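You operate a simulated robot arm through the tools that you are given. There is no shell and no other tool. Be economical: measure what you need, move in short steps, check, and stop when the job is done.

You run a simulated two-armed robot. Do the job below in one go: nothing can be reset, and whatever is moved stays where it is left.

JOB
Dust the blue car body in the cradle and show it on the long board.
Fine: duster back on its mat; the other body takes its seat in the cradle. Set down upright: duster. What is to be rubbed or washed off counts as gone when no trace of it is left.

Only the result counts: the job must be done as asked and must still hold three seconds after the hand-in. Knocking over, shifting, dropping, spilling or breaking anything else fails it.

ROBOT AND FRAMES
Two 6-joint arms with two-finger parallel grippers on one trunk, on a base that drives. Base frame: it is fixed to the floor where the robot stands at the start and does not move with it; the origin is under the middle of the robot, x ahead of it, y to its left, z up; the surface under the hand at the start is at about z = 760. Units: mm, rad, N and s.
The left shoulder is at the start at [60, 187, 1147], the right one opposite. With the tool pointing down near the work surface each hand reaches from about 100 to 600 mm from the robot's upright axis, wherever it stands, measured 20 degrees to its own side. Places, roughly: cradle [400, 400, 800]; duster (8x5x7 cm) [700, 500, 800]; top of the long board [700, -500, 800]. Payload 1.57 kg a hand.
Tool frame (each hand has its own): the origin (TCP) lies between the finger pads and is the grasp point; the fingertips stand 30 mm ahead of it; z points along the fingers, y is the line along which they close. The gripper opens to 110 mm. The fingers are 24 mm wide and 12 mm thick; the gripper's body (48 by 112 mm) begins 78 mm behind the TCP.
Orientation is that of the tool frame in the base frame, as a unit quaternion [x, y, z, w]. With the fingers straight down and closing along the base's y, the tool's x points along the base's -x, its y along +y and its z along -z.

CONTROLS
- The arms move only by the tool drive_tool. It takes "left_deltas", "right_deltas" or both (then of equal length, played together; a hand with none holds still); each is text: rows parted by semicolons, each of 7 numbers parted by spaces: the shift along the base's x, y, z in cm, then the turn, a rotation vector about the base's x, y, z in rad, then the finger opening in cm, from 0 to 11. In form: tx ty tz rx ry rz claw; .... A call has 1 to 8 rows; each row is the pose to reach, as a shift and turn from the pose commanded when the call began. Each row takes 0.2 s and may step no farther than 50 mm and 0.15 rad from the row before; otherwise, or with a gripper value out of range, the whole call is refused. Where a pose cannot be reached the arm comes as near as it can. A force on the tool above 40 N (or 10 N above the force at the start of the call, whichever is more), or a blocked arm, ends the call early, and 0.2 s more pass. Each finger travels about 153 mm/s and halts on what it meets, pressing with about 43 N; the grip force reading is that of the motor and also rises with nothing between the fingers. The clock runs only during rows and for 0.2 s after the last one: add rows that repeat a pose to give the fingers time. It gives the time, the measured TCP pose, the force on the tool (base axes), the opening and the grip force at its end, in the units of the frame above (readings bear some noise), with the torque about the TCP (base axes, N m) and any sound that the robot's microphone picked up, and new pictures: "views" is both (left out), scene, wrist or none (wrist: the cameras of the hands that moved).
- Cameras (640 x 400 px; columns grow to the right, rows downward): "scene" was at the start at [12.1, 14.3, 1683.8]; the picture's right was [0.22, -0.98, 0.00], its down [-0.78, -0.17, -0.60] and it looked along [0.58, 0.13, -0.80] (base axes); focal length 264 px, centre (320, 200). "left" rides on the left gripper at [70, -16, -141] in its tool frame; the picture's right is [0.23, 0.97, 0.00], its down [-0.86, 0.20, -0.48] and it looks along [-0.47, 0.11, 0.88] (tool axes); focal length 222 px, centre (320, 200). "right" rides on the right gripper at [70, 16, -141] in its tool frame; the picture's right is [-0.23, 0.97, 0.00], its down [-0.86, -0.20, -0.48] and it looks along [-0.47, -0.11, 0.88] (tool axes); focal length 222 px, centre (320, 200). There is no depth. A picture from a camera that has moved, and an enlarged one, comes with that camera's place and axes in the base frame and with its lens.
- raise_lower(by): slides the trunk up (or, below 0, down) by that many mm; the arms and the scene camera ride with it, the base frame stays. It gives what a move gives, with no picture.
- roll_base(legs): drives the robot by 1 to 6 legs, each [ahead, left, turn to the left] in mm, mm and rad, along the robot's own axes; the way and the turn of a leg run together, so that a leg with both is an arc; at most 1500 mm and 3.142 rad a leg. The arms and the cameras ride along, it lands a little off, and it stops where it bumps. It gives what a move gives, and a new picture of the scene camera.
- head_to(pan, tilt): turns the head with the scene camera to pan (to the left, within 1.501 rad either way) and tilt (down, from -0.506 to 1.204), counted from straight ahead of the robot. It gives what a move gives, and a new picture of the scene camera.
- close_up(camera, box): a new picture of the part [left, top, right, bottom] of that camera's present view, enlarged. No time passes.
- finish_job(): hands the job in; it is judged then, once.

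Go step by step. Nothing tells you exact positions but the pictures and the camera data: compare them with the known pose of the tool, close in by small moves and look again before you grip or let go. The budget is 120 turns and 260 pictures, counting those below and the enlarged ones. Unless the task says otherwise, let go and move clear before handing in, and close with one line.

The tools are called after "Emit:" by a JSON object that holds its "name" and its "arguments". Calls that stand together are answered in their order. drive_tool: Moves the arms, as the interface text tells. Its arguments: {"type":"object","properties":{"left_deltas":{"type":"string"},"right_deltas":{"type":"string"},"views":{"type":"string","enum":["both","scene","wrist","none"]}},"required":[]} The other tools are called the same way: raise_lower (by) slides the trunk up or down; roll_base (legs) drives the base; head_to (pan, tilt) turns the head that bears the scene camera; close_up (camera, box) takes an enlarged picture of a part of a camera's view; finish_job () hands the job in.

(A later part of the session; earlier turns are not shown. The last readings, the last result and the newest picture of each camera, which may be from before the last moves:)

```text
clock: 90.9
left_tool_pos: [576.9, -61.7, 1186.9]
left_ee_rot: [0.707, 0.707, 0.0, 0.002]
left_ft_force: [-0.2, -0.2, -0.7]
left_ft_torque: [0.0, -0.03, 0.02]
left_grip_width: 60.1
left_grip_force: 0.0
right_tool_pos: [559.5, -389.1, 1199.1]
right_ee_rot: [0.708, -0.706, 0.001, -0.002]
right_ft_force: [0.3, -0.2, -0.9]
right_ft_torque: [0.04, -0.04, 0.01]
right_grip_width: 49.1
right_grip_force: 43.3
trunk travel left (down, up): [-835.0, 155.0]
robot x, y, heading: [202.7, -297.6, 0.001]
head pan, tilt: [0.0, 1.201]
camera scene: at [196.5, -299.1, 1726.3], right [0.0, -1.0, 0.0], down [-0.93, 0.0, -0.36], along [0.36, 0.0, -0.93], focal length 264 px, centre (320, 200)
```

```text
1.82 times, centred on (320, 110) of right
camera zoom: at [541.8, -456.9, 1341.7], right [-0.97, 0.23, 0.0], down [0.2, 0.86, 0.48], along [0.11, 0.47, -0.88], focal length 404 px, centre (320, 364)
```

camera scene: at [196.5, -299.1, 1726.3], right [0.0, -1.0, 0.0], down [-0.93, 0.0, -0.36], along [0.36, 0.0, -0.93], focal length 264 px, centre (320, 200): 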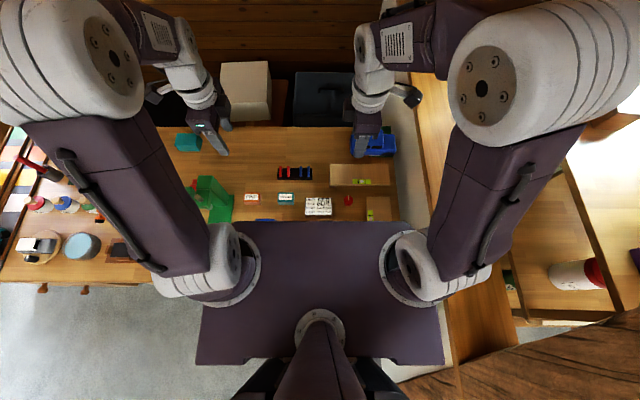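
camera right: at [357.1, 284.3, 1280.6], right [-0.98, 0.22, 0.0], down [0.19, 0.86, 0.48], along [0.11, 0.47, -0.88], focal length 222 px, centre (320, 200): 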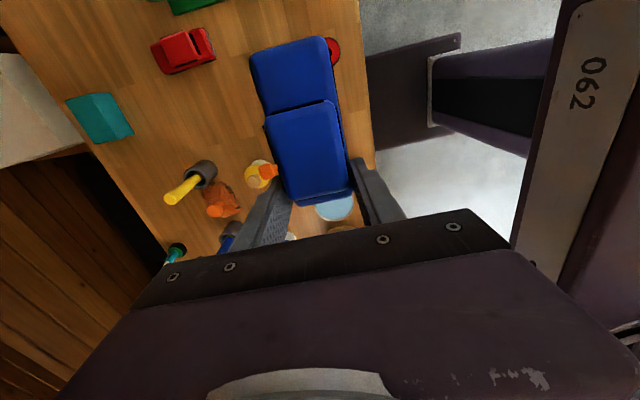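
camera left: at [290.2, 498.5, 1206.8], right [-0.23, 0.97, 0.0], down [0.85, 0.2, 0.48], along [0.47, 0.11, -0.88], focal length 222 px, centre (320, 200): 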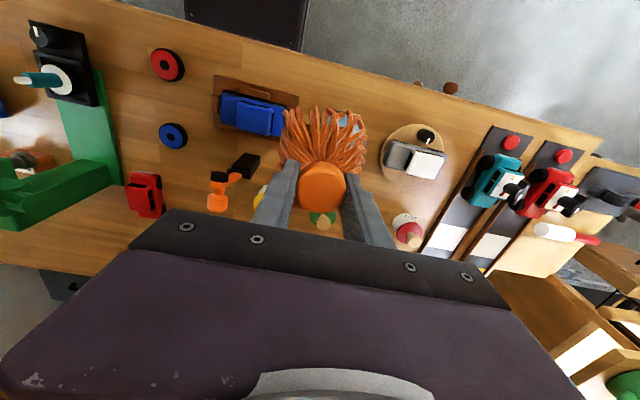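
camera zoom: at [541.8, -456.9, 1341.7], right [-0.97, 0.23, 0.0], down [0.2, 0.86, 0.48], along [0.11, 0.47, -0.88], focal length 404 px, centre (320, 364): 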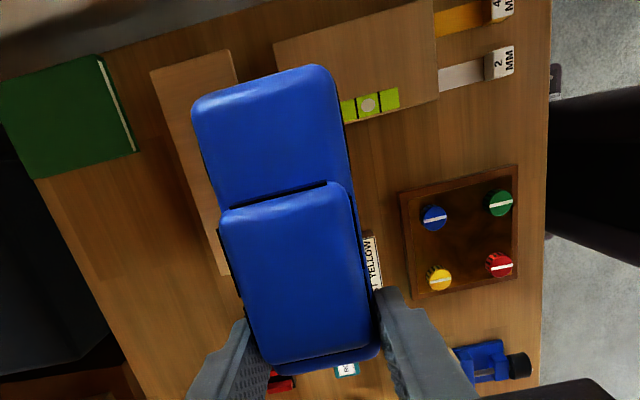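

The board's free strip behind the vial is about x 645–709. I'll aim the car centre at [679, −451], lower the trunk back and approach.

Emit:
{"name": "drive_tool", "arguments": {"right_deltas": "2 -0.3 0 0 0 0 0;5 -0.8 0 0 0 0 0;8.5 -1.4 0 0 0 0 0;12 -2.2 0 0 0 0 0;12 -2.2 0 0 0 0 0", "views": "none"}}

Emit:
{"name": "raise_lower", "arguments": {"by": -60}}

Emit:
{"name": "drive_tool", "arguments": {"right_deltas": "0 0 -3 0 0 0 0;0 0 -7 0 0 0 0;0 0 -11 0 0 0 0;0 0 -15 0 0 0 0;0 0 -19 0 0 0 0;0 0 -22 0 0 0 0;0 0 -23.5 0 0 0 0;0 0 -23.5 0 0 0 0", "views": "both"}}

Emit:
{"name": "close_up", "arguments": {"camera": "scene", "box": [310, 110, 450, 222]}}

Emit:
{"name": "close_up", "arguments": {"camera": "right", "box": [160, 0, 480, 220]}}

```text
clock: 92.1
left_tool_pos: [579.2, -61.2, 1187.6]
left_ee_rot: [0.707, 0.707, 0.0, 0.002]
left_ft_force: [-0.3, -0.5, 0.6]
left_ft_torque: [0.02, -0.03, 0.02]
left_grip_width: 60.0
left_grip_force: 0.0
right_tool_pos: [682.2, -412.0, 1199.0]
right_ee_rot: [0.707, -0.707, 0.001, -0.001]
right_ft_force: [0.4, 0.8, -0.6]
right_ft_torque: [0.01, -0.02, -0.01]
right_grip_width: 49.1
right_grip_force: 42.4
trunk travel left (down, up): [-835.0, 155.0]
robot x, y, heading: [204.6, -296.0, -0.0]
head pan, tilt: [0.0, 1.201]
```

```text
clock: 93.1
left_tool_pos: [579.8, -61.5, 1125.6]
left_ee_rot: [0.706, 0.708, -0.001, 0.001]
left_ft_force: [0.2, -1.4, 0.1]
left_ft_torque: [0.01, -0.05, -0.02]
left_grip_width: 60.2
left_grip_force: 0.0
right_tool_pos: [681.8, -412.2, 1138.0]
right_ee_rot: [-0.707, 0.707, 0.0, 0.001]
right_ft_force: [0.1, -0.3, -1.6]
right_ft_torque: [0.02, -0.02, -0.03]
right_grip_width: 49.2
right_grip_force: 43.3
trunk travel left (down, up): [-775.0, 215.0]
robot x, y, heading: [206.9, -301.0, 0.001]
head pan, tilt: [0.0, 1.201]
```

```text
clock: 94.9
left_tool_pos: [578.9, -61.1, 1126.1]
left_ee_rot: [0.707, 0.708, -0.001, 0.002]
left_ft_force: [-0.5, -0.7, -0.4]
left_ft_torque: [0.02, 0.0, 0.03]
left_grip_width: 59.9
left_grip_force: 0.0
right_tool_pos: [680.9, -412.3, 902.6]
right_ee_rot: [0.707, -0.707, 0.0, 0.0]
right_ft_force: [0.1, -0.1, -0.8]
right_ft_torque: [0.03, -0.03, 0.0]
right_grip_width: 49.0
right_grip_force: 42.6
trunk travel left (down, up): [-775.0, 215.0]
robot x, y, heading: [204.4, -295.7, 0.004]
head pan, tilt: [0.0, 1.201]
camera scene: at [201.5, -298.9, 1666.3], right [0.0, -1.0, 0.0], down [-0.93, 0.0, -0.36], along [0.36, 0.0, -0.93], focal length 264 px, centre (320, 200)
camera right: at [664.3, -480.2, 1045.3], right [-0.97, 0.23, 0.0], down [0.2, 0.86, 0.48], along [0.11, 0.47, -0.88], focal length 222 px, centre (320, 200)
```

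scene: 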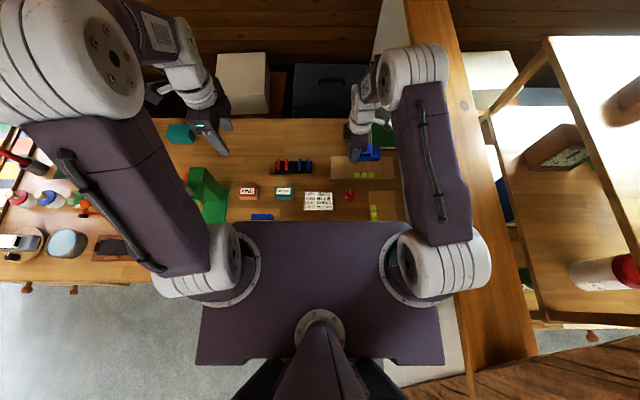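
right: 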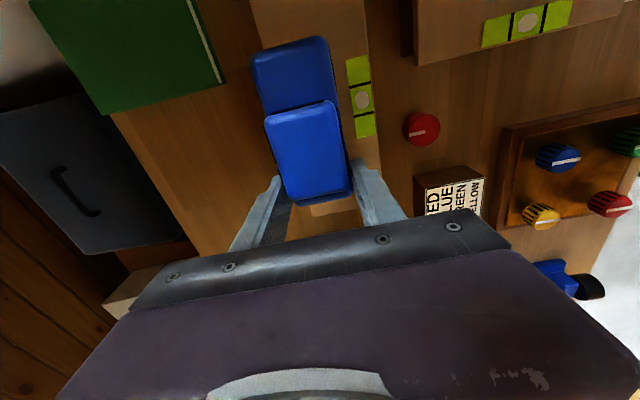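

```text
3.57 times, centred on (380, 166) of scene
camera zoom: at [201.5, -298.9, 1666.3], right [0.0, -1.0, 0.0], down [-0.93, 0.0, -0.36], along [0.36, 0.0, -0.93], focal length 941 px, centre (106, 321)
```

zoom: 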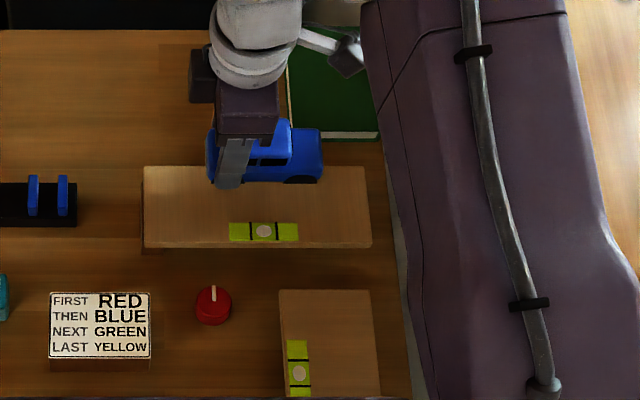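

```text
1.82 times, centred on (320, 110) of right
camera zoom: at [664.3, -480.2, 1045.3], right [-0.97, 0.23, 0.0], down [0.2, 0.86, 0.48], along [0.11, 0.47, -0.88], focal length 404 px, centre (320, 364)
```

zoom: 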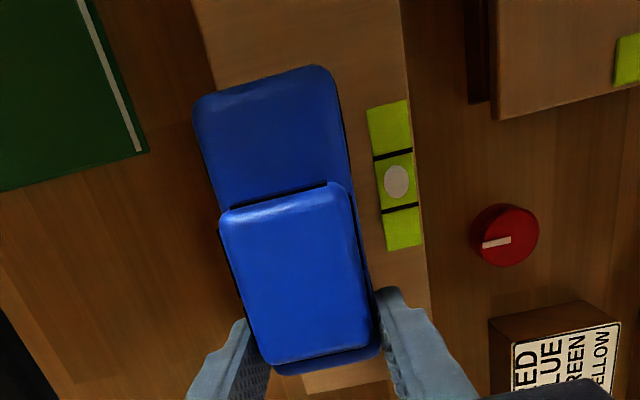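

Position over the board is good. I'll descend to just above it.

Emit:
{"name": "drive_tool", "arguments": {"right_deltas": "-0.2 0.1 -2 0 0 0 0;-0.2 0.1 -4 0 0 0 0;-0.2 0.1 -5 0 0 0 0;-0.2 0.1 -5 0 0 0 0", "views": "none"}}

Emit:
{"name": "close_up", "arguments": {"camera": "scene", "box": [320, 130, 420, 200]}}

Emit:
{"name": "close_up", "arguments": {"camera": "right", "box": [160, 0, 480, 220]}}

```text
clock: 95.9
left_tool_pos: [579.5, -61.4, 1127.5]
left_ee_rot: [0.707, 0.707, -0.002, 0.001]
left_ft_force: [0.0, 0.4, 0.1]
left_ft_torque: [0.02, 0.05, -0.02]
left_grip_width: 59.8
left_grip_force: 0.0
right_tool_pos: [680.6, -410.7, 853.2]
right_ee_rot: [0.708, -0.706, 0.0, 0.0]
right_ft_force: [1.1, 0.2, -0.3]
right_ft_torque: [0.04, 0.02, -0.02]
right_grip_width: 49.0
right_grip_force: 43.0
trunk travel left (down, up): [-775.0, 215.0]
robot x, y, heading: [206.1, -294.9, -0.001]
head pan, tilt: [0.0, 1.201]
```

```text
5.71 times, centred on (370, 165) of scene
camera zoom: at [201.6, -298.9, 1666.3], right [0.0, -1.0, 0.0], down [-0.93, 0.0, -0.36], along [0.36, 0.0, -0.93], focal length 1506 px, centre (34, 400)
```

zoom: 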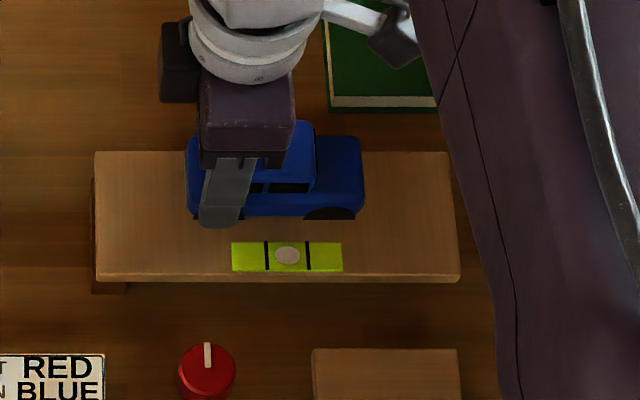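

```text
1.82 times, centred on (320, 110) of right
camera zoom: at [663.4, -479.4, 996.1], right [-0.97, 0.23, 0.0], down [0.2, 0.86, 0.48], along [0.11, 0.47, -0.88], focal length 404 px, centre (320, 364)
```

zoom: 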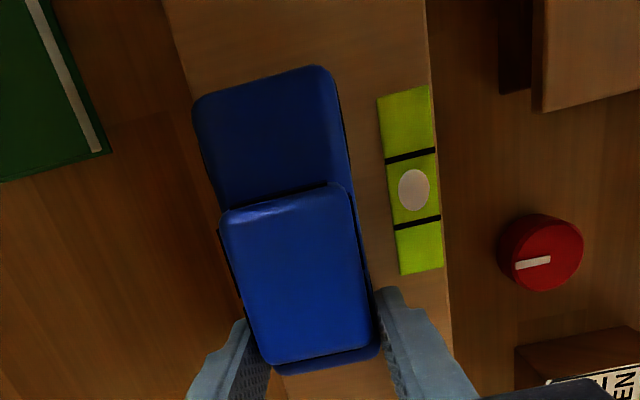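

The bubble is centred and the car lines up with the board's middle. I'll ease down to contact.

Emit:
{"name": "drive_tool", "arguments": {"right_deltas": "-0.3 0 -0.5 0 0 0 0;-0.3 0 -0.9 0 0 0 0;-0.3 0 -0.9 0 0 0 0", "views": "none"}}

Emit:
{"name": "drive_tool", "arguments": {"right_deltas": "0 0 -0.2 0 0 0 0;0 0 -0.35 0 0 0 0;0 0 -0.35 0 0 0 0", "views": "none"}}

```text
clock: 96.6
left_tool_pos: [575.8, -61.3, 1129.1]
left_ee_rot: [0.708, 0.707, 0.0, 0.002]
left_ft_force: [-0.1, 0.6, -0.2]
left_ft_torque: [0.01, 0.0, 0.0]
left_grip_width: 60.2
left_grip_force: 0.0
right_tool_pos: [678.0, -409.9, 848.7]
right_ee_rot: [0.708, -0.706, 0.004, -0.005]
right_ft_force: [-9.0, -2.6, 26.3]
right_ft_torque: [0.19, 0.59, 0.09]
right_grip_width: 49.1
right_grip_force: 43.0
trunk travel left (down, up): [-775.0, 215.0]
robot x, y, heading: [208.4, -297.7, 0.008]
head pan, tilt: [0.0, 1.201]
stopped in row 3 (right hand): the force on the tool passed its limit at 42 N (the readings are from after the stop); the commanded pose is now the measured one
```

```text
clock: 97.0
left_tool_pos: [576.9, -61.7, 1126.9]
left_ee_rot: [0.707, 0.707, 0.0, 0.003]
left_ft_force: [0.6, 0.1, 0.1]
left_ft_torque: [-0.03, 0.01, -0.05]
left_grip_width: 59.8
left_grip_force: 0.0
right_tool_pos: [678.1, -410.0, 849.5]
right_ee_rot: [0.708, -0.706, 0.004, -0.004]
right_ft_force: [-10.6, -1.9, 29.6]
right_ft_torque: [0.26, 0.58, 0.11]
right_grip_width: 49.0
right_grip_force: 43.1
trunk travel left (down, up): [-775.0, 215.0]
robot x, y, heading: [209.4, -297.6, 0.004]
head pan, tilt: [0.0, 1.201]
stopped in row 2 (right hand): the force on the tool passed its limit at 42 N (the readings are from after the stop); the commanded pose is now the measured one
```

Contact came earlier than expected (TCP about 849). I'll ease up and look.

Emit:
{"name": "drive_tool", "arguments": {"right_deltas": "0.1 0 0.3 0 0 0 0;0.1 0 0.4 0 0 0 0;0.1 0 0.4 0 0 0 0", "views": "wrist"}}

Emit:
{"name": "close_up", "arguments": {"camera": "scene", "box": [320, 130, 420, 200]}}

Emit:
{"name": "close_up", "arguments": {"camera": "right", "box": [200, 20, 440, 220]}}

```text
clock: 97.8
left_tool_pos: [581.0, -62.8, 1126.2]
left_ee_rot: [0.707, 0.708, -0.001, 0.001]
left_ft_force: [0.8, -0.6, -0.3]
left_ft_torque: [0.0, 0.0, 0.01]
left_grip_width: 60.2
left_grip_force: 0.0
right_tool_pos: [682.4, -411.3, 849.2]
right_ee_rot: [0.708, -0.707, 0.004, -0.005]
right_ft_force: [1.2, 0.4, -0.8]
right_ft_torque: [0.01, 0.02, 0.01]
right_grip_width: 49.1
right_grip_force: 43.1
trunk travel left (down, up): [-775.0, 215.0]
robot x, y, heading: [202.6, -299.8, 0.007]
head pan, tilt: [0.0, 1.201]
camera right: at [664.7, -480.0, 992.2], right [-0.97, 0.23, -0.01], down [0.19, 0.85, 0.48], along [0.12, 0.47, -0.88], focal length 222 px, centre (320, 200)
```

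right: 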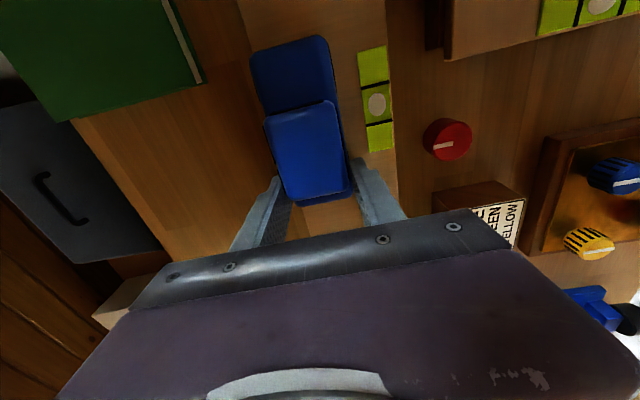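

```text
5.71 times, centred on (370, 165) of scene
camera zoom: at [201.6, -299.2, 1666.2], right [0.0, -1.0, 0.0], down [-0.93, 0.0, -0.36], along [0.36, 0.0, -0.93], focal length 1506 px, centre (34, 400)
```

zoom: 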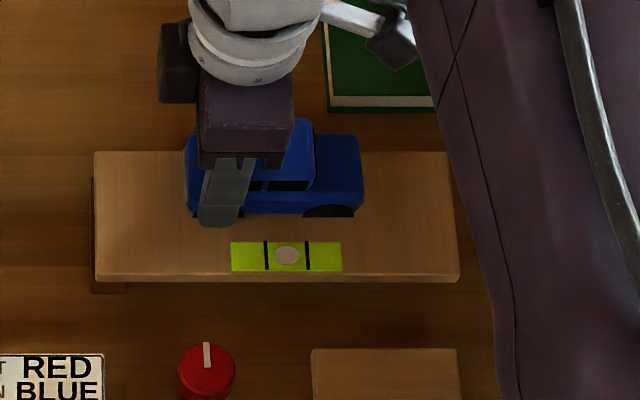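

```text
2.00 times, centred on (320, 120) of right
camera zoom: at [664.7, -480.0, 992.2], right [-0.97, 0.23, -0.01], down [0.19, 0.85, 0.48], along [0.12, 0.47, -0.88], focal length 444 px, centre (320, 360)
```

zoom: 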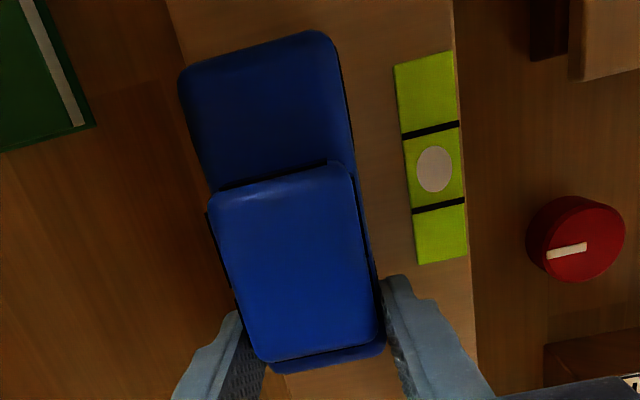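

The board hasn't moved. The top is about z 809, so I'll rise a little, level the hand, and shift 10 mm toward the front for margin before lowering in 1 mm steps.

Emit:
{"name": "drive_tool", "arguments": {"right_deltas": "0 0 0.4 0 0 0 0;-0.4 0 0.5 0 0.0125 0 0;-0.9 0 0.5 0 0.0125 0 0;-0.9 0 0.2 0 0.0125 0 0;-0.9 0 0 0 0.0125 0 0;-0.9 0 0 0 0.0125 0 0", "views": "none"}}

Emit:
{"name": "close_up", "arguments": {"camera": "scene", "box": [320, 130, 420, 200]}}

```text
clock: 99.2
left_tool_pos: [579.5, -61.9, 1127.4]
left_ee_rot: [0.707, 0.707, -0.001, 0.001]
left_ft_force: [0.4, 0.0, 0.6]
left_ft_torque: [0.01, 0.0, -0.01]
left_grip_width: 59.9
left_grip_force: 0.1
right_tool_pos: [673.8, -410.7, 849.6]
right_ee_rot: [0.708, -0.706, -0.002, 0.0]
right_ft_force: [-0.1, -0.1, -1.2]
right_ft_torque: [0.0, 0.03, 0.03]
right_grip_width: 48.9
right_grip_force: 43.6
trunk travel left (down, up): [-775.0, 215.0]
robot x, y, heading: [203.5, -296.3, 0.001]
head pan, tilt: [0.0, 1.201]
```

```text
5.71 times, centred on (370, 165) of scene
camera zoom: at [201.4, -299.0, 1666.3], right [0.0, -1.0, 0.0], down [-0.93, 0.0, -0.36], along [0.36, 0.0, -0.93], focal length 1506 px, centre (34, 400)
```

zoom: 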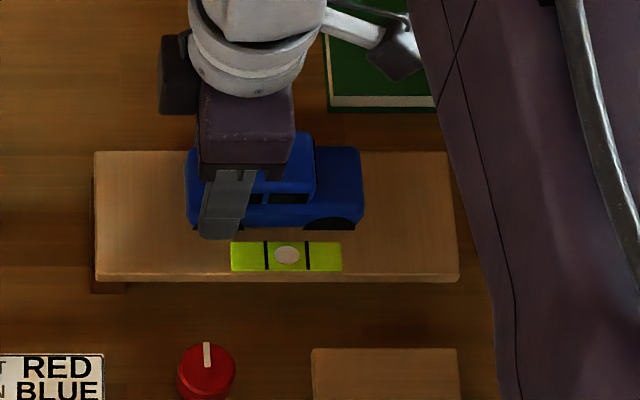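

Emit:
{"name": "drive_tool", "arguments": {"right_deltas": "0 0 -0.1 0 0 0 0;0 0 -0.2 0 0 0 0;0 0 -0.2 0 0 0 0", "views": "none"}}

```text
clock: 100.0
left_tool_pos: [578.8, -63.1, 1126.7]
left_ee_rot: [0.707, 0.707, -0.002, 0.002]
left_ft_force: [-0.3, -0.5, 0.6]
left_ft_torque: [0.0, -0.01, 0.0]
left_grip_width: 60.1
left_grip_force: 0.1
right_tool_pos: [672.7, -410.7, 848.4]
right_ee_rot: [0.708, -0.706, 0.0, -0.002]
right_ft_force: [-0.3, -0.8, 8.2]
right_ft_torque: [-0.13, -0.2, -0.02]
right_grip_width: 49.3
right_grip_force: 43.1
trunk travel left (down, up): [-775.0, 215.0]
robot x, y, heading: [206.4, -299.4, 0.002]
head pan, tilt: [0.0, 1.201]
```

Light, even contact. I'll release gently and rise.

Emit:
{"name": "drive_tool", "arguments": {"right_deltas": "0 0 0 0 0 0 4.9;0 0 0 0 0 0 5.1;0 0 0 0 0 0 5.6;0 0 0 0 0 0 5.9;0 0 1 0 0 0 5.9;0 0 4 0 0 0 5.9;0 0 8 0 0 0 5.9;0 0 12 0 0 0 5.9", "views": "wrist"}}

Emit:
{"name": "close_up", "arguments": {"camera": "scene", "box": [320, 130, 420, 200]}}

Emit:
{"name": "close_up", "arguments": {"camera": "right", "box": [180, 0, 460, 220]}}

```text
clock: 101.8
left_tool_pos: [578.9, -62.7, 1127.1]
left_ee_rot: [0.707, 0.707, 0.0, 0.002]
left_ft_force: [-0.2, 0.0, 0.2]
left_ft_torque: [0.0, -0.04, -0.01]
left_grip_width: 59.8
left_grip_force: 0.1
right_tool_pos: [673.1, -411.9, 970.3]
right_ee_rot: [0.708, -0.706, -0.002, 0.0]
right_ft_force: [-0.5, -0.3, 0.0]
right_ft_torque: [-0.01, -0.02, 0.03]
right_grip_width: 59.1
right_grip_force: 0.0
trunk travel left (down, up): [-775.0, 215.0]
robot x, y, heading: [205.9, -296.3, 0.004]
head pan, tilt: [0.0, 1.201]
camera right: at [656.9, -479.6, 1113.2], right [-0.97, 0.23, 0.0], down [0.2, 0.85, 0.48], along [0.11, 0.47, -0.88], focal length 222 px, centre (320, 200)
```

right: 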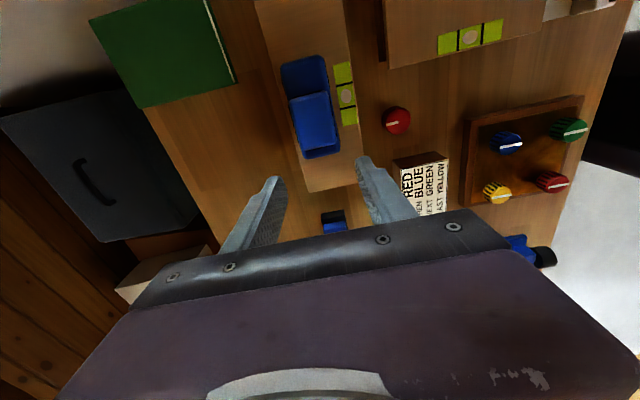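

```text
5.71 times, centred on (370, 165) of scene
camera zoom: at [200.2, -298.9, 1666.3], right [0.0, -1.0, 0.0], down [-0.93, 0.0, -0.36], along [0.36, 0.0, -0.93], focal length 1506 px, centre (34, 400)
```

zoom: 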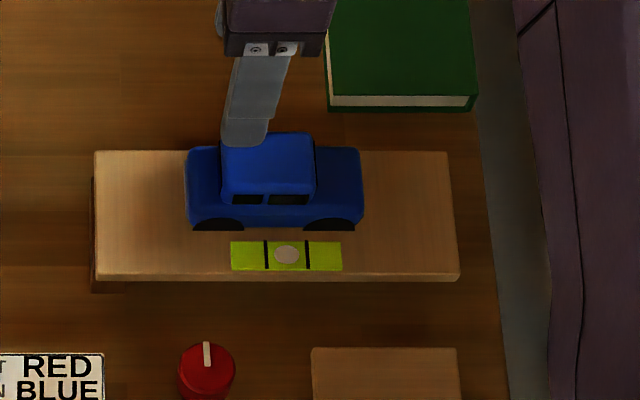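

```text
1.82 times, centred on (320, 110) of right
camera zoom: at [656.9, -479.6, 1113.2], right [-0.97, 0.23, 0.0], down [0.2, 0.85, 0.48], along [0.11, 0.47, -0.88], focal length 404 px, centre (320, 364)
```

zoom: 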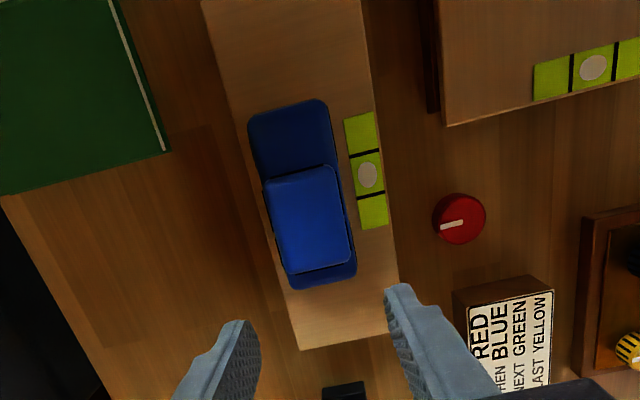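

The blue body stands on the long board and the level bubble is still centred. Now the red body: I'll raise up and drive back and left to reach it with the right hand at its far end.

Emit:
{"name": "drive_tool", "arguments": {"right_deltas": "0 0 4.5 0 0 0 7;0 0 9 0 0 0 7;0 0 13.5 0 0 0 7;0 0 17 0 0 0 7", "views": "none"}}

Emit:
{"name": "raise_lower", "arguments": {"by": 60}}

Emit:
{"name": "roll_base", "arguments": {"legs": [[-180, 0, 0], [0, 580, 0]]}}

```text
clock: 102.8
left_tool_pos: [579.5, -62.3, 1127.0]
left_ee_rot: [0.707, 0.707, -0.001, 0.002]
left_ft_force: [-0.5, -0.1, 0.3]
left_ft_torque: [0.0, -0.01, 0.03]
left_grip_width: 60.0
left_grip_force: 0.1
right_tool_pos: [672.7, -407.3, 1140.7]
right_ee_rot: [0.708, -0.707, -0.001, -0.001]
right_ft_force: [-0.5, 0.1, 0.0]
right_ft_torque: [0.02, -0.01, -0.02]
right_grip_width: 69.9
right_grip_force: 0.0
trunk travel left (down, up): [-775.0, 215.0]
robot x, y, heading: [206.2, -297.1, 0.0]
head pan, tilt: [0.0, 1.201]
```

```text
clock: 103.8
left_tool_pos: [580.1, -62.0, 1185.8]
left_ee_rot: [0.707, 0.707, -0.001, 0.001]
left_ft_force: [0.3, 0.2, 0.3]
left_ft_torque: [0.0, 0.02, 0.02]
left_grip_width: 60.0
left_grip_force: 0.0
right_tool_pos: [673.3, -406.8, 1197.9]
right_ee_rot: [0.708, -0.706, -0.001, 0.0]
right_ft_force: [-0.2, 0.2, 0.6]
right_ft_torque: [0.04, -0.01, 0.02]
right_grip_width: 70.0
right_grip_force: 0.0
trunk travel left (down, up): [-835.0, 155.0]
robot x, y, heading: [203.5, -294.5, 0.002]
head pan, tilt: [0.0, 1.201]
```

```text
clock: 108.3
left_tool_pos: [397.3, 516.6, 1187.5]
left_ee_rot: [0.708, 0.706, -0.002, 0.002]
left_ft_force: [-0.4, -0.4, 0.0]
left_ft_torque: [0.01, -0.03, -0.03]
left_grip_width: 59.9
left_grip_force: 0.0
right_tool_pos: [490.5, 170.8, 1199.0]
right_ee_rot: [0.707, -0.707, -0.002, 0.0]
right_ft_force: [-0.4, 0.2, 0.7]
right_ft_torque: [0.0, 0.0, 0.01]
right_grip_width: 70.0
right_grip_force: 0.0
trunk travel left (down, up): [-835.0, 155.0]
robot x, y, heading: [22.1, 282.8, 0.002]
head pan, tilt: [0.0, 1.201]
camera scene: at [19.2, 280.1, 1726.3], right [0.0, -1.0, 0.0], down [-0.93, 0.0, -0.36], along [0.36, 0.0, -0.93], focal length 264 px, centre (320, 200)
```

scene: 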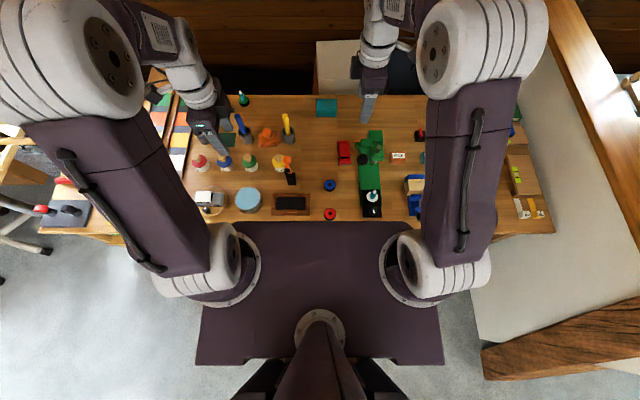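

I'll drive forward and turn the right hand back to yaw zero above the red body.

Emit:
{"name": "roll_base", "arguments": {"legs": [[180, 0, 0]]}}

Emit:
{"name": "raise_lower", "arguments": {"by": -60}}

Emit:
{"name": "drive_tool", "arguments": {"right_deltas": "0 0.3 0 0 0 -0.14 8;-0.5 0.6 0 0 0 -0.28 8;-1 0.9 0 0 0 -0.42 8;-1.5 1 0 0 0 -0.56 8;-2 1 0 0 0 -0.7 8;-2.5 1 0 0 0 -0.84 8;-3 1 0 0 0 -0.98 8;-3.5 1 0 0 0 -1.12 8", "views": "none"}}

Emit:
{"name": "drive_tool", "arguments": {"right_deltas": "0 0 0 0 0 -0.14 8;0 0 0 0 0 -0.28 8;0 0 -2 0 0 -0.42 8;0 0 -6 0 0 -0.45 8;0 0 -10 0 0 -0.45 8;0 0 -10 0 0 -0.45 8", "views": "both"}}

Emit:
{"name": "close_up", "arguments": {"camera": "right", "box": [200, 0, 480, 220]}}

Emit:
{"name": "close_up", "arguments": {"camera": "scene", "box": [310, 120, 430, 220]}}

```text
clock: 109.8
left_tool_pos: [574.8, 520.1, 1188.0]
left_ee_rot: [0.707, 0.707, -0.001, 0.002]
left_ft_force: [-0.1, 0.3, 0.0]
left_ft_torque: [0.0, -0.02, -0.01]
left_grip_width: 60.1
left_grip_force: 0.1
right_tool_pos: [668.2, 172.7, 1199.6]
right_ee_rot: [0.708, -0.706, 0.0, -0.001]
right_ft_force: [-1.0, 0.3, 0.9]
right_ft_torque: [0.01, 0.0, -0.01]
right_grip_width: 70.1
right_grip_force: 0.0
trunk travel left (down, up): [-835.0, 155.0]
robot x, y, heading: [204.1, 284.3, 0.002]
head pan, tilt: [0.0, 1.201]
camera scene: at [194.4, 282.1, 1726.3], right [0.0, -1.0, 0.0], down [-0.93, 0.0, -0.36], along [0.36, 0.0, -0.93], focal length 264 px, centre (320, 200)
```

scene: 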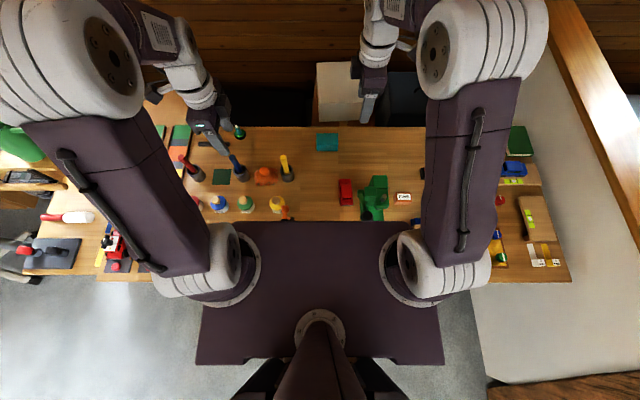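

```text
clock: 110.8
left_tool_pos: [577.0, 518.9, 1126.1]
left_ee_rot: [0.707, 0.707, -0.002, 0.001]
left_ft_force: [0.0, -0.1, -0.3]
left_ft_torque: [0.02, 0.0, 0.03]
left_grip_width: 59.9
left_grip_force: 0.0
right_tool_pos: [670.7, 173.3, 1139.8]
right_ee_rot: [0.708, -0.707, -0.001, 0.0]
right_ft_force: [-1.0, -0.1, -0.6]
right_ft_torque: [-0.01, 0.02, 0.01]
right_grip_width: 69.9
right_grip_force: 0.1
trunk travel left (down, up): [-775.0, 215.0]
robot x, y, heading: [205.5, 283.9, 0.002]
head pan, tilt: [0.0, 1.201]
```

```text
clock: 112.6
left_tool_pos: [578.7, 518.9, 1127.0]
left_ee_rot: [0.707, 0.707, -0.001, 0.001]
left_ft_force: [-0.8, -0.1, -0.1]
left_ft_torque: [-0.01, 0.01, -0.02]
left_grip_width: 60.0
left_grip_force: 0.1
right_tool_pos: [634.7, 182.3, 1140.4]
right_ee_rot: [-0.223, 0.975, 0.001, 0.0]
right_ft_force: [-0.2, 0.5, 0.7]
right_ft_torque: [-0.02, -0.01, -0.02]
right_grip_width: 79.9
right_grip_force: 0.2
trunk travel left (down, up): [-775.0, 215.0]
robot x, y, heading: [201.7, 284.4, 0.001]
head pan, tilt: [0.0, 1.201]
```

```text
clock: 114.0
left_tool_pos: [577.4, 518.8, 1126.1]
left_ee_rot: [0.707, 0.707, -0.002, 0.002]
left_ft_force: [0.1, 0.4, -0.8]
left_ft_torque: [0.01, -0.02, -0.01]
left_grip_width: 59.7
left_grip_force: 0.2
right_tool_pos: [634.8, 181.3, 1038.7]
right_ee_rot: [-0.001, 1.0, 0.0, 0.001]
right_ft_force: [-0.4, 0.1, 0.5]
right_ft_torque: [-0.03, 0.0, 0.04]
right_grip_width: 80.0
right_grip_force: 0.0
trunk travel left (down, up): [-775.0, 215.0]
robot x, y, heading: [206.9, 287.3, 0.004]
head pan, tilt: [0.0, 1.201]
camera scene: at [198.7, 281.9, 1666.3], right [0.0, -1.0, 0.0], down [-0.93, 0.0, -0.36], along [0.36, 0.0, -0.93], focal length 264 px, centre (320, 200)
camera right: at [565.2, 199.2, 1180.9], right [0.23, 0.97, 0.0], down [0.85, -0.2, 0.48], along [0.47, -0.11, -0.88], focal length 222 px, centre (320, 200)
```

scene: 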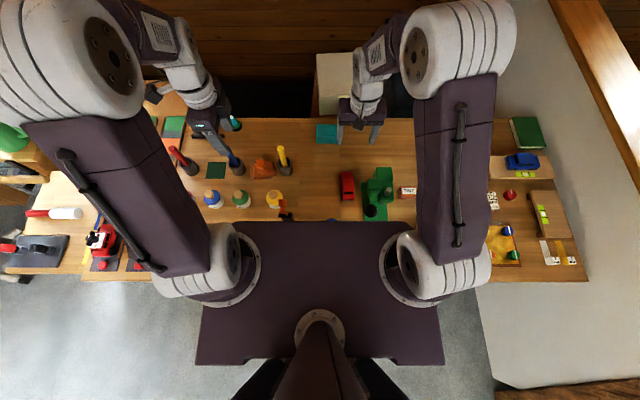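
right: 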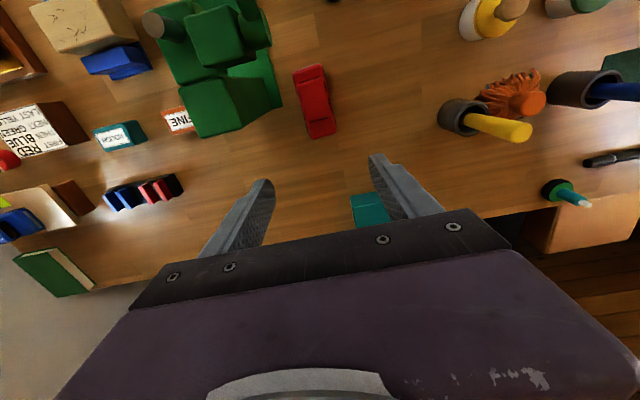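

```text
1.82 times, centred on (340, 110) of right
camera zoom: at [565.2, 199.2, 1180.9], right [0.23, 0.97, 0.0], down [0.85, -0.2, 0.48], along [0.47, -0.11, -0.88], focal length 404 px, centre (284, 364)
```

zoom: 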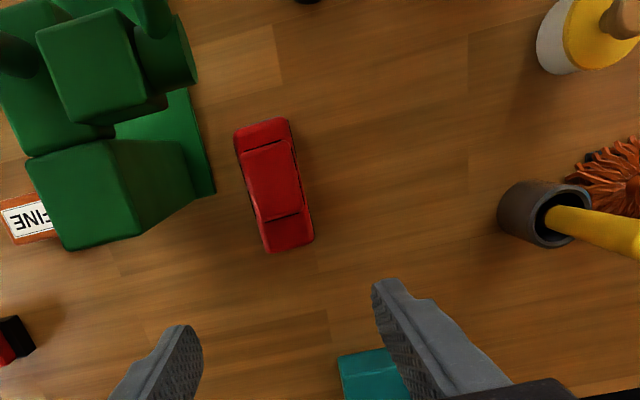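

```text
4.00 times, centred on (370, 170) of scene
camera zoom: at [198.7, 281.9, 1666.3], right [0.0, -1.0, 0.0], down [-0.93, 0.0, -0.36], along [0.36, 0.0, -0.93], focal length 1054 px, centre (120, 320)
```

zoom: 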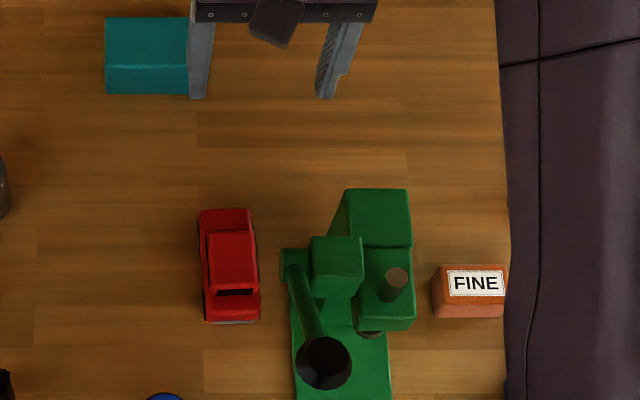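

The red body lies at about x 543–650, y 181, and the far end has free space on both sides. I'll descend there with the right hand.

Emit:
{"name": "drive_tool", "arguments": {"right_deltas": "-0.1 0 -4 0 0 0.03 7.2;-0.1 0 -8.5 0 0 0.03 7.2;-0.1 0 -13 0 0 0.03 7.2;-0.1 0 -17.5 0 0 0.03 7.2;-0.1 0 -17.5 0 0 0.03 7.2", "views": "wrist"}}

Emit:
{"name": "close_up", "arguments": {"camera": "right", "box": [200, 20, 440, 220]}}

Emit:
{"name": "close_up", "arguments": {"camera": "scene", "box": [310, 120, 430, 220]}}

```text
clock: 115.2
left_tool_pos: [576.9, 518.1, 1127.1]
left_ee_rot: [0.707, 0.707, -0.001, 0.001]
left_ft_force: [-0.2, -0.9, 0.4]
left_ft_torque: [0.0, 0.01, 0.0]
left_grip_width: 60.3
left_grip_force: 0.1
right_tool_pos: [636.2, 182.4, 864.5]
right_ee_rot: [-0.017, 1.0, 0.0, 0.001]
right_ft_force: [0.4, -0.4, 0.6]
right_ft_torque: [0.01, -0.01, -0.01]
right_grip_width: 72.2
right_grip_force: 0.2
trunk travel left (down, up): [-775.0, 215.0]
robot x, y, heading: [203.8, 282.6, 0.003]
head pan, tilt: [0.0, 1.201]
camera right: at [565.0, 197.3, 1006.4], right [0.2, 0.98, 0.0], down [0.86, -0.17, 0.48], along [0.47, -0.09, -0.88], focal length 222 px, centre (320, 200)
```

right: 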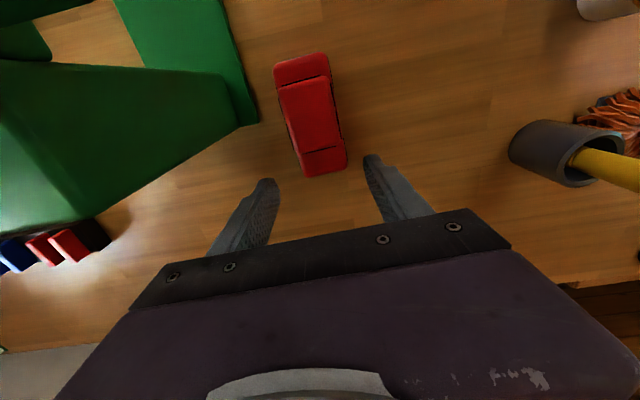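

```text
2.00 times, centred on (320, 120) of right
camera zoom: at [565.0, 197.3, 1006.4], right [0.2, 0.98, 0.0], down [0.86, -0.17, 0.48], along [0.47, -0.09, -0.88], focal length 444 px, centre (320, 360)
```

zoom: 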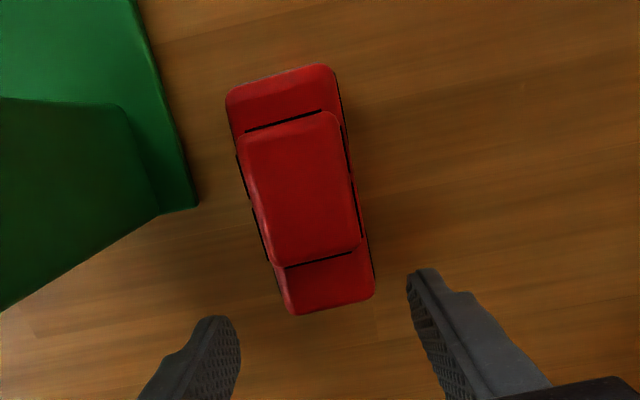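

```text
4.00 times, centred on (370, 170) of scene
camera zoom: at [198.7, 282.0, 1666.3], right [0.0, -1.0, 0.0], down [-0.93, 0.0, -0.36], along [0.36, 0.0, -0.93], focal length 1054 px, centre (120, 320)
```

zoom: 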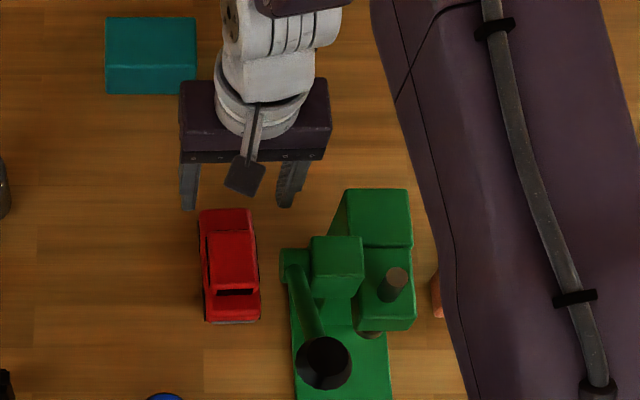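

Centred enough. I'll descend to the bench and grip the red body.

Emit:
{"name": "drive_tool", "arguments": {"right_deltas": "-0.3 0.1 -3 0 0 0 7.2;-0.3 0.1 -5.5 0 0 0 7.2;-0.3 0.1 -6.9 0 0 0 7.2;-0.3 0.1 -6.9 0 0 0 5;-0.3 0.1 -6.9 0 0 0 3;-0.3 0.1 -6.9 0 0 0 0;-0.3 0.1 -6.9 0 0 0 0", "views": "wrist"}}

```text
clock: 116.8
left_tool_pos: [577.4, 518.2, 1127.1]
left_ee_rot: [0.707, 0.707, -0.002, 0.001]
left_ft_force: [-0.5, 1.1, -0.3]
left_ft_torque: [-0.01, -0.02, -0.02]
left_grip_width: 60.0
left_grip_force: 0.1
right_tool_pos: [632.2, 183.8, 795.4]
right_ee_rot: [-0.017, 1.0, 0.001, 0.0]
right_ft_force: [0.6, 0.3, 1.2]
right_ft_torque: [0.0, -0.02, 0.02]
right_grip_width: 49.1
right_grip_force: 42.8
trunk travel left (down, up): [-775.0, 215.0]
robot x, y, heading: [207.2, 283.2, 0.004]
head pan, tilt: [0.0, 1.201]
camera right: at [561.9, 197.9, 938.2], right [0.2, 0.98, 0.0], down [0.86, -0.17, 0.48], along [0.47, -0.09, -0.88], focal length 222 px, centre (320, 200)
```

right: 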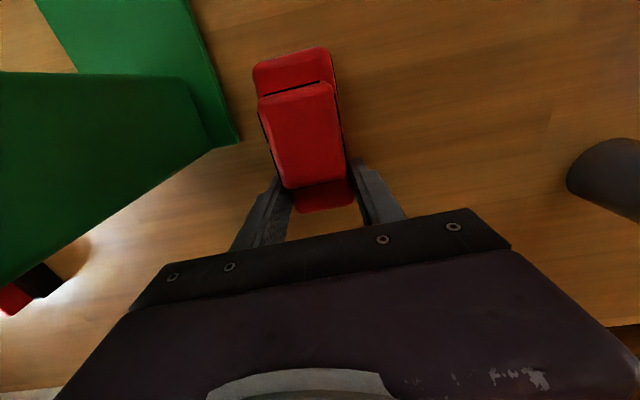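

Gripped at 49 mm. I'll lift slowly, easing away from the press lever.

Emit:
{"name": "drive_tool", "arguments": {"right_deltas": "0 0 0.3 0 0 0 0;0 0 0.8 0 0 0 0;0 0 1.5 0 0 0 0;0 0.3 2.5 0 0 0 0;0 1 4 0 0 0 0;0 2 6.5 0 0 0 0;0 3 9.5 0 0 0 0;0 4 13 0 0 0 0", "views": "none"}}

Emit:
{"name": "drive_tool", "arguments": {"right_deltas": "0 1 2 0 0 0 0;0 2 5 0 0 0 0;0 3 9 0 0 0 0;0 4 13 0 0 0 0;0 4 17 0 0 0 0;0 4 21 0 0 0 0;0 4 21 0 0 0.14 0;0 4 21 0 0 0.28 0", "views": "none"}}

Emit:
{"name": "drive_tool", "arguments": {"right_deltas": "0 0 0 0 0 0.14 0;0 0 0 0 0 0.28 0;0 0 0 0 0 0.42 0;0 0 0 0 0 0.56 0;0 0 0 0 0 0.7 0;0 0 0 0 0 0.84 0;0 0 0 0 0 0.98 0;0 0 0 0 0 1.12 0", "views": "both"}}

```text
clock: 118.6
left_tool_pos: [576.9, 519.2, 1126.3]
left_ee_rot: [0.707, 0.707, -0.001, 0.001]
left_ft_force: [0.3, 0.7, 0.6]
left_ft_torque: [-0.03, -0.01, 0.01]
left_grip_width: 60.0
left_grip_force: 0.2
right_tool_pos: [631.8, 223.8, 924.6]
right_ee_rot: [-0.016, 1.0, 0.001, 0.001]
right_ft_force: [-0.1, -0.6, -0.5]
right_ft_torque: [0.0, -0.05, 0.02]
right_grip_width: 49.0
right_grip_force: 43.2
trunk travel left (down, up): [-775.0, 215.0]
robot x, y, heading: [207.7, 278.9, -0.003]
head pan, tilt: [0.0, 1.201]
```

```text
clock: 120.4
left_tool_pos: [578.2, 519.3, 1126.9]
left_ee_rot: [0.707, 0.707, -0.002, 0.001]
left_ft_force: [0.9, 0.5, 0.8]
left_ft_torque: [0.0, -0.01, -0.01]
left_grip_width: 60.2
left_grip_force: 0.1
right_tool_pos: [632.7, 264.0, 1135.3]
right_ee_rot: [-0.156, 0.988, 0.001, 0.001]
right_ft_force: [-0.3, -0.7, -0.8]
right_ft_torque: [-0.02, 0.0, 0.0]
right_grip_width: 48.7
right_grip_force: 42.9
trunk travel left (down, up): [-775.0, 215.0]
robot x, y, heading: [204.1, 286.1, -0.002]
head pan, tilt: [0.0, 1.201]
```

```text
clock: 122.2
left_tool_pos: [578.5, 519.8, 1126.6]
left_ee_rot: [0.707, 0.707, -0.002, 0.001]
left_ft_force: [-1.1, -0.2, 0.8]
left_ft_torque: [-0.02, -0.01, -0.01]
left_grip_width: 59.9
left_grip_force: 0.0
right_tool_pos: [631.8, 264.4, 1134.7]
right_ee_rot: [-0.657, 0.754, 0.001, 0.0]
right_ft_force: [-0.8, -0.6, -0.9]
right_ft_torque: [0.03, 0.03, 0.03]
right_grip_width: 48.9
right_grip_force: 42.6
trunk travel left (down, up): [-775.0, 215.0]
robot x, y, heading: [203.2, 283.2, 0.007]
head pan, tilt: [0.0, 1.201]
camera scene: at [199.5, 282.0, 1666.3], right [0.0, -1.0, 0.0], down [-0.93, 0.0, -0.36], along [0.36, 0.0, -0.93], focal length 264 px, centre (320, 200)
camera right: at [606.2, 197.5, 1278.0], right [-0.93, 0.36, 0.0], down [0.31, 0.82, 0.48], along [0.17, 0.45, -0.88], focal length 222 px, centre (320, 200)
```

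scene: 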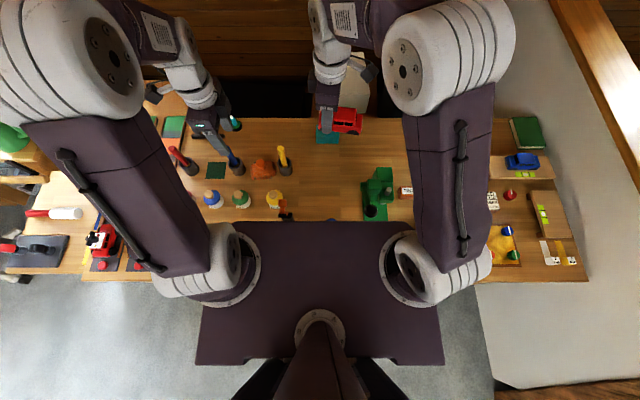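
right: 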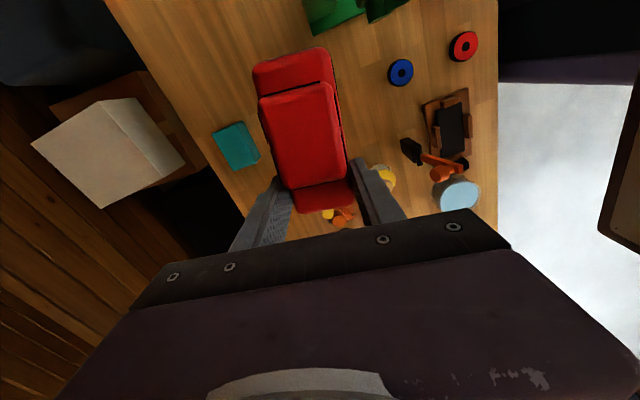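

Held well. I'll finish the turn, then drive back and left to the cradle stance.

Emit:
{"name": "drive_tool", "arguments": {"right_deltas": "0 0 0 0 0 0.137 0;0 0 0 0 0 0.137 0", "views": "none"}}

Emit:
{"name": "roll_base", "arguments": {"legs": [[-182, 0, 0], [0, 160, 0]]}}

Emit:
{"name": "close_up", "arguments": {"camera": "scene", "box": [290, 150, 390, 220]}}

```text
clock: 122.8
left_tool_pos: [578.3, 518.2, 1127.3]
left_ee_rot: [0.707, 0.707, -0.001, 0.002]
left_ft_force: [0.6, -0.7, -0.3]
left_ft_torque: [0.05, 0.0, 0.0]
left_grip_width: 60.1
left_grip_force: 0.0
right_tool_pos: [631.6, 263.8, 1134.4]
right_ee_rot: [-0.707, 0.707, 0.001, 0.0]
right_ft_force: [-0.6, -0.2, 0.1]
right_ft_torque: [0.02, 0.0, 0.01]
right_grip_width: 48.7
right_grip_force: 42.9
trunk travel left (down, up): [-775.0, 215.0]
robot x, y, heading: [205.7, 281.8, 0.003]
head pan, tilt: [0.0, 1.201]
```

```text
clock: 125.3
left_tool_pos: [397.9, 678.2, 1127.3]
left_ee_rot: [0.708, 0.706, 0.0, 0.002]
left_ft_force: [-0.5, -0.6, 0.2]
left_ft_torque: [0.03, -0.02, 0.04]
left_grip_width: 60.2
left_grip_force: 0.1
right_tool_pos: [451.0, 421.6, 1135.3]
right_ee_rot: [-0.705, 0.709, 0.002, 0.001]
right_ft_force: [1.1, -1.1, -1.1]
right_ft_torque: [0.04, 0.03, 0.01]
right_grip_width: 49.2
right_grip_force: 42.9
trunk travel left (down, up): [-775.0, 215.0]
robot x, y, heading: [24.3, 445.9, 0.001]
head pan, tilt: [0.0, 1.201]
camera scene: at [18.6, 441.4, 1666.3], right [0.0, -1.0, 0.0], down [-0.93, 0.0, -0.36], along [0.36, 0.0, -0.93], focal length 264 px, centre (320, 200)
```

scene: 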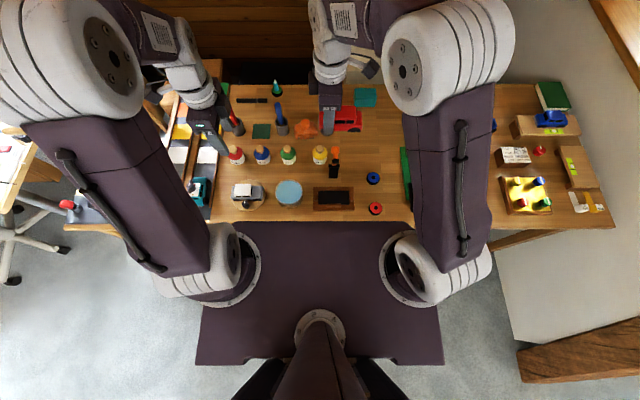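

```text
5.71 times, centred on (340, 185) of scene
camera zoom: at [18.6, 441.4, 1666.3], right [0.0, -1.0, 0.0], down [-0.93, 0.0, -0.36], along [0.36, 0.0, -0.93], focal length 1506 px, centre (206, 286)
```

zoom: 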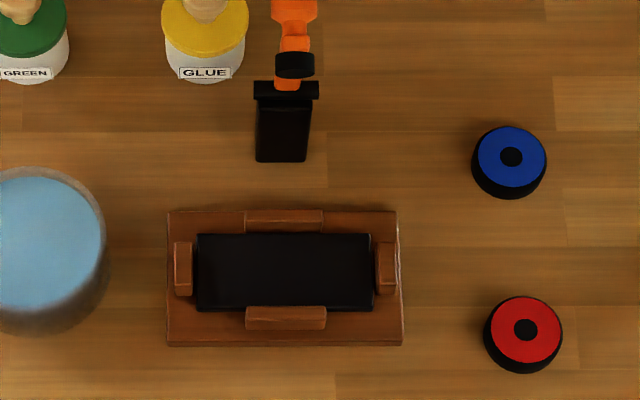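

The empty cradle is clearly visible (pad centre about [373, 393]). I'll bring the red body over it and compare.

Emit:
{"name": "drive_tool", "arguments": {"right_deltas": "-2 0.3 0 0 0 0 0;-5 0.7 0 0 0 0 0;-7.7 1 0 0 0 0 0;-7.7 1 -4 0 0 0 0;-7.7 1 -8.5 0 0 0 0;-7.7 1 -13 0 0 0 0;-7.7 1 -17.5 0 0 0 0;-7.7 1 -22 0 0 0 0", "views": "none"}}

Emit:
{"name": "close_up", "arguments": {"camera": "scene", "box": [290, 150, 390, 220]}}

Emit:
{"name": "close_up", "arguments": {"camera": "right", "box": [220, 20, 420, 220]}}

```text
clock: 127.1
left_tool_pos: [398.2, 680.6, 1126.3]
left_ee_rot: [0.708, 0.706, -0.002, 0.001]
left_ft_force: [0.6, -0.5, -0.9]
left_ft_torque: [0.0, 0.0, 0.03]
left_grip_width: 60.1
left_grip_force: 0.0
right_tool_pos: [374.2, 433.2, 916.1]
right_ee_rot: [-0.705, 0.709, 0.001, 0.001]
right_ft_force: [-0.3, -0.5, -1.1]
right_ft_torque: [0.05, 0.02, -0.02]
right_grip_width: 49.1
right_grip_force: 43.6
trunk travel left (down, up): [-775.0, 215.0]
robot x, y, heading: [22.0, 448.3, -0.003]
head pan, tilt: [0.0, 1.201]
```

```text
5.71 times, centred on (340, 185) of scene
camera zoom: at [19.2, 445.3, 1666.4], right [0.0, -1.0, 0.0], down [-0.93, 0.0, -0.36], along [0.36, 0.0, -0.93], focal length 1506 px, centre (206, 286)
```

zoom: 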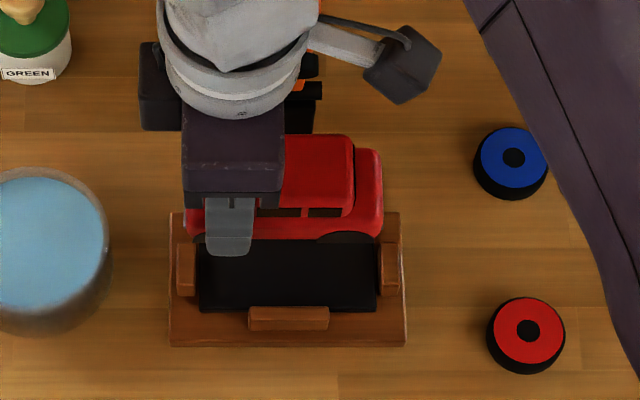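

```text
2.00 times, centred on (320, 120) of right
camera zoom: at [357.9, 364.9, 1059.4], right [-0.97, 0.23, 0.0], down [0.2, 0.85, 0.48], along [0.11, 0.47, -0.88], focal length 444 px, centre (320, 360)
```

zoom: 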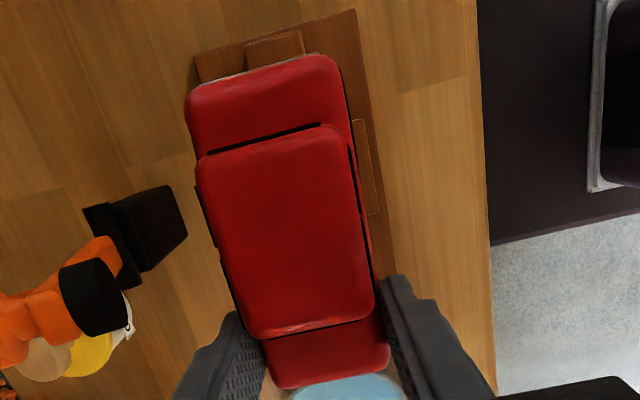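

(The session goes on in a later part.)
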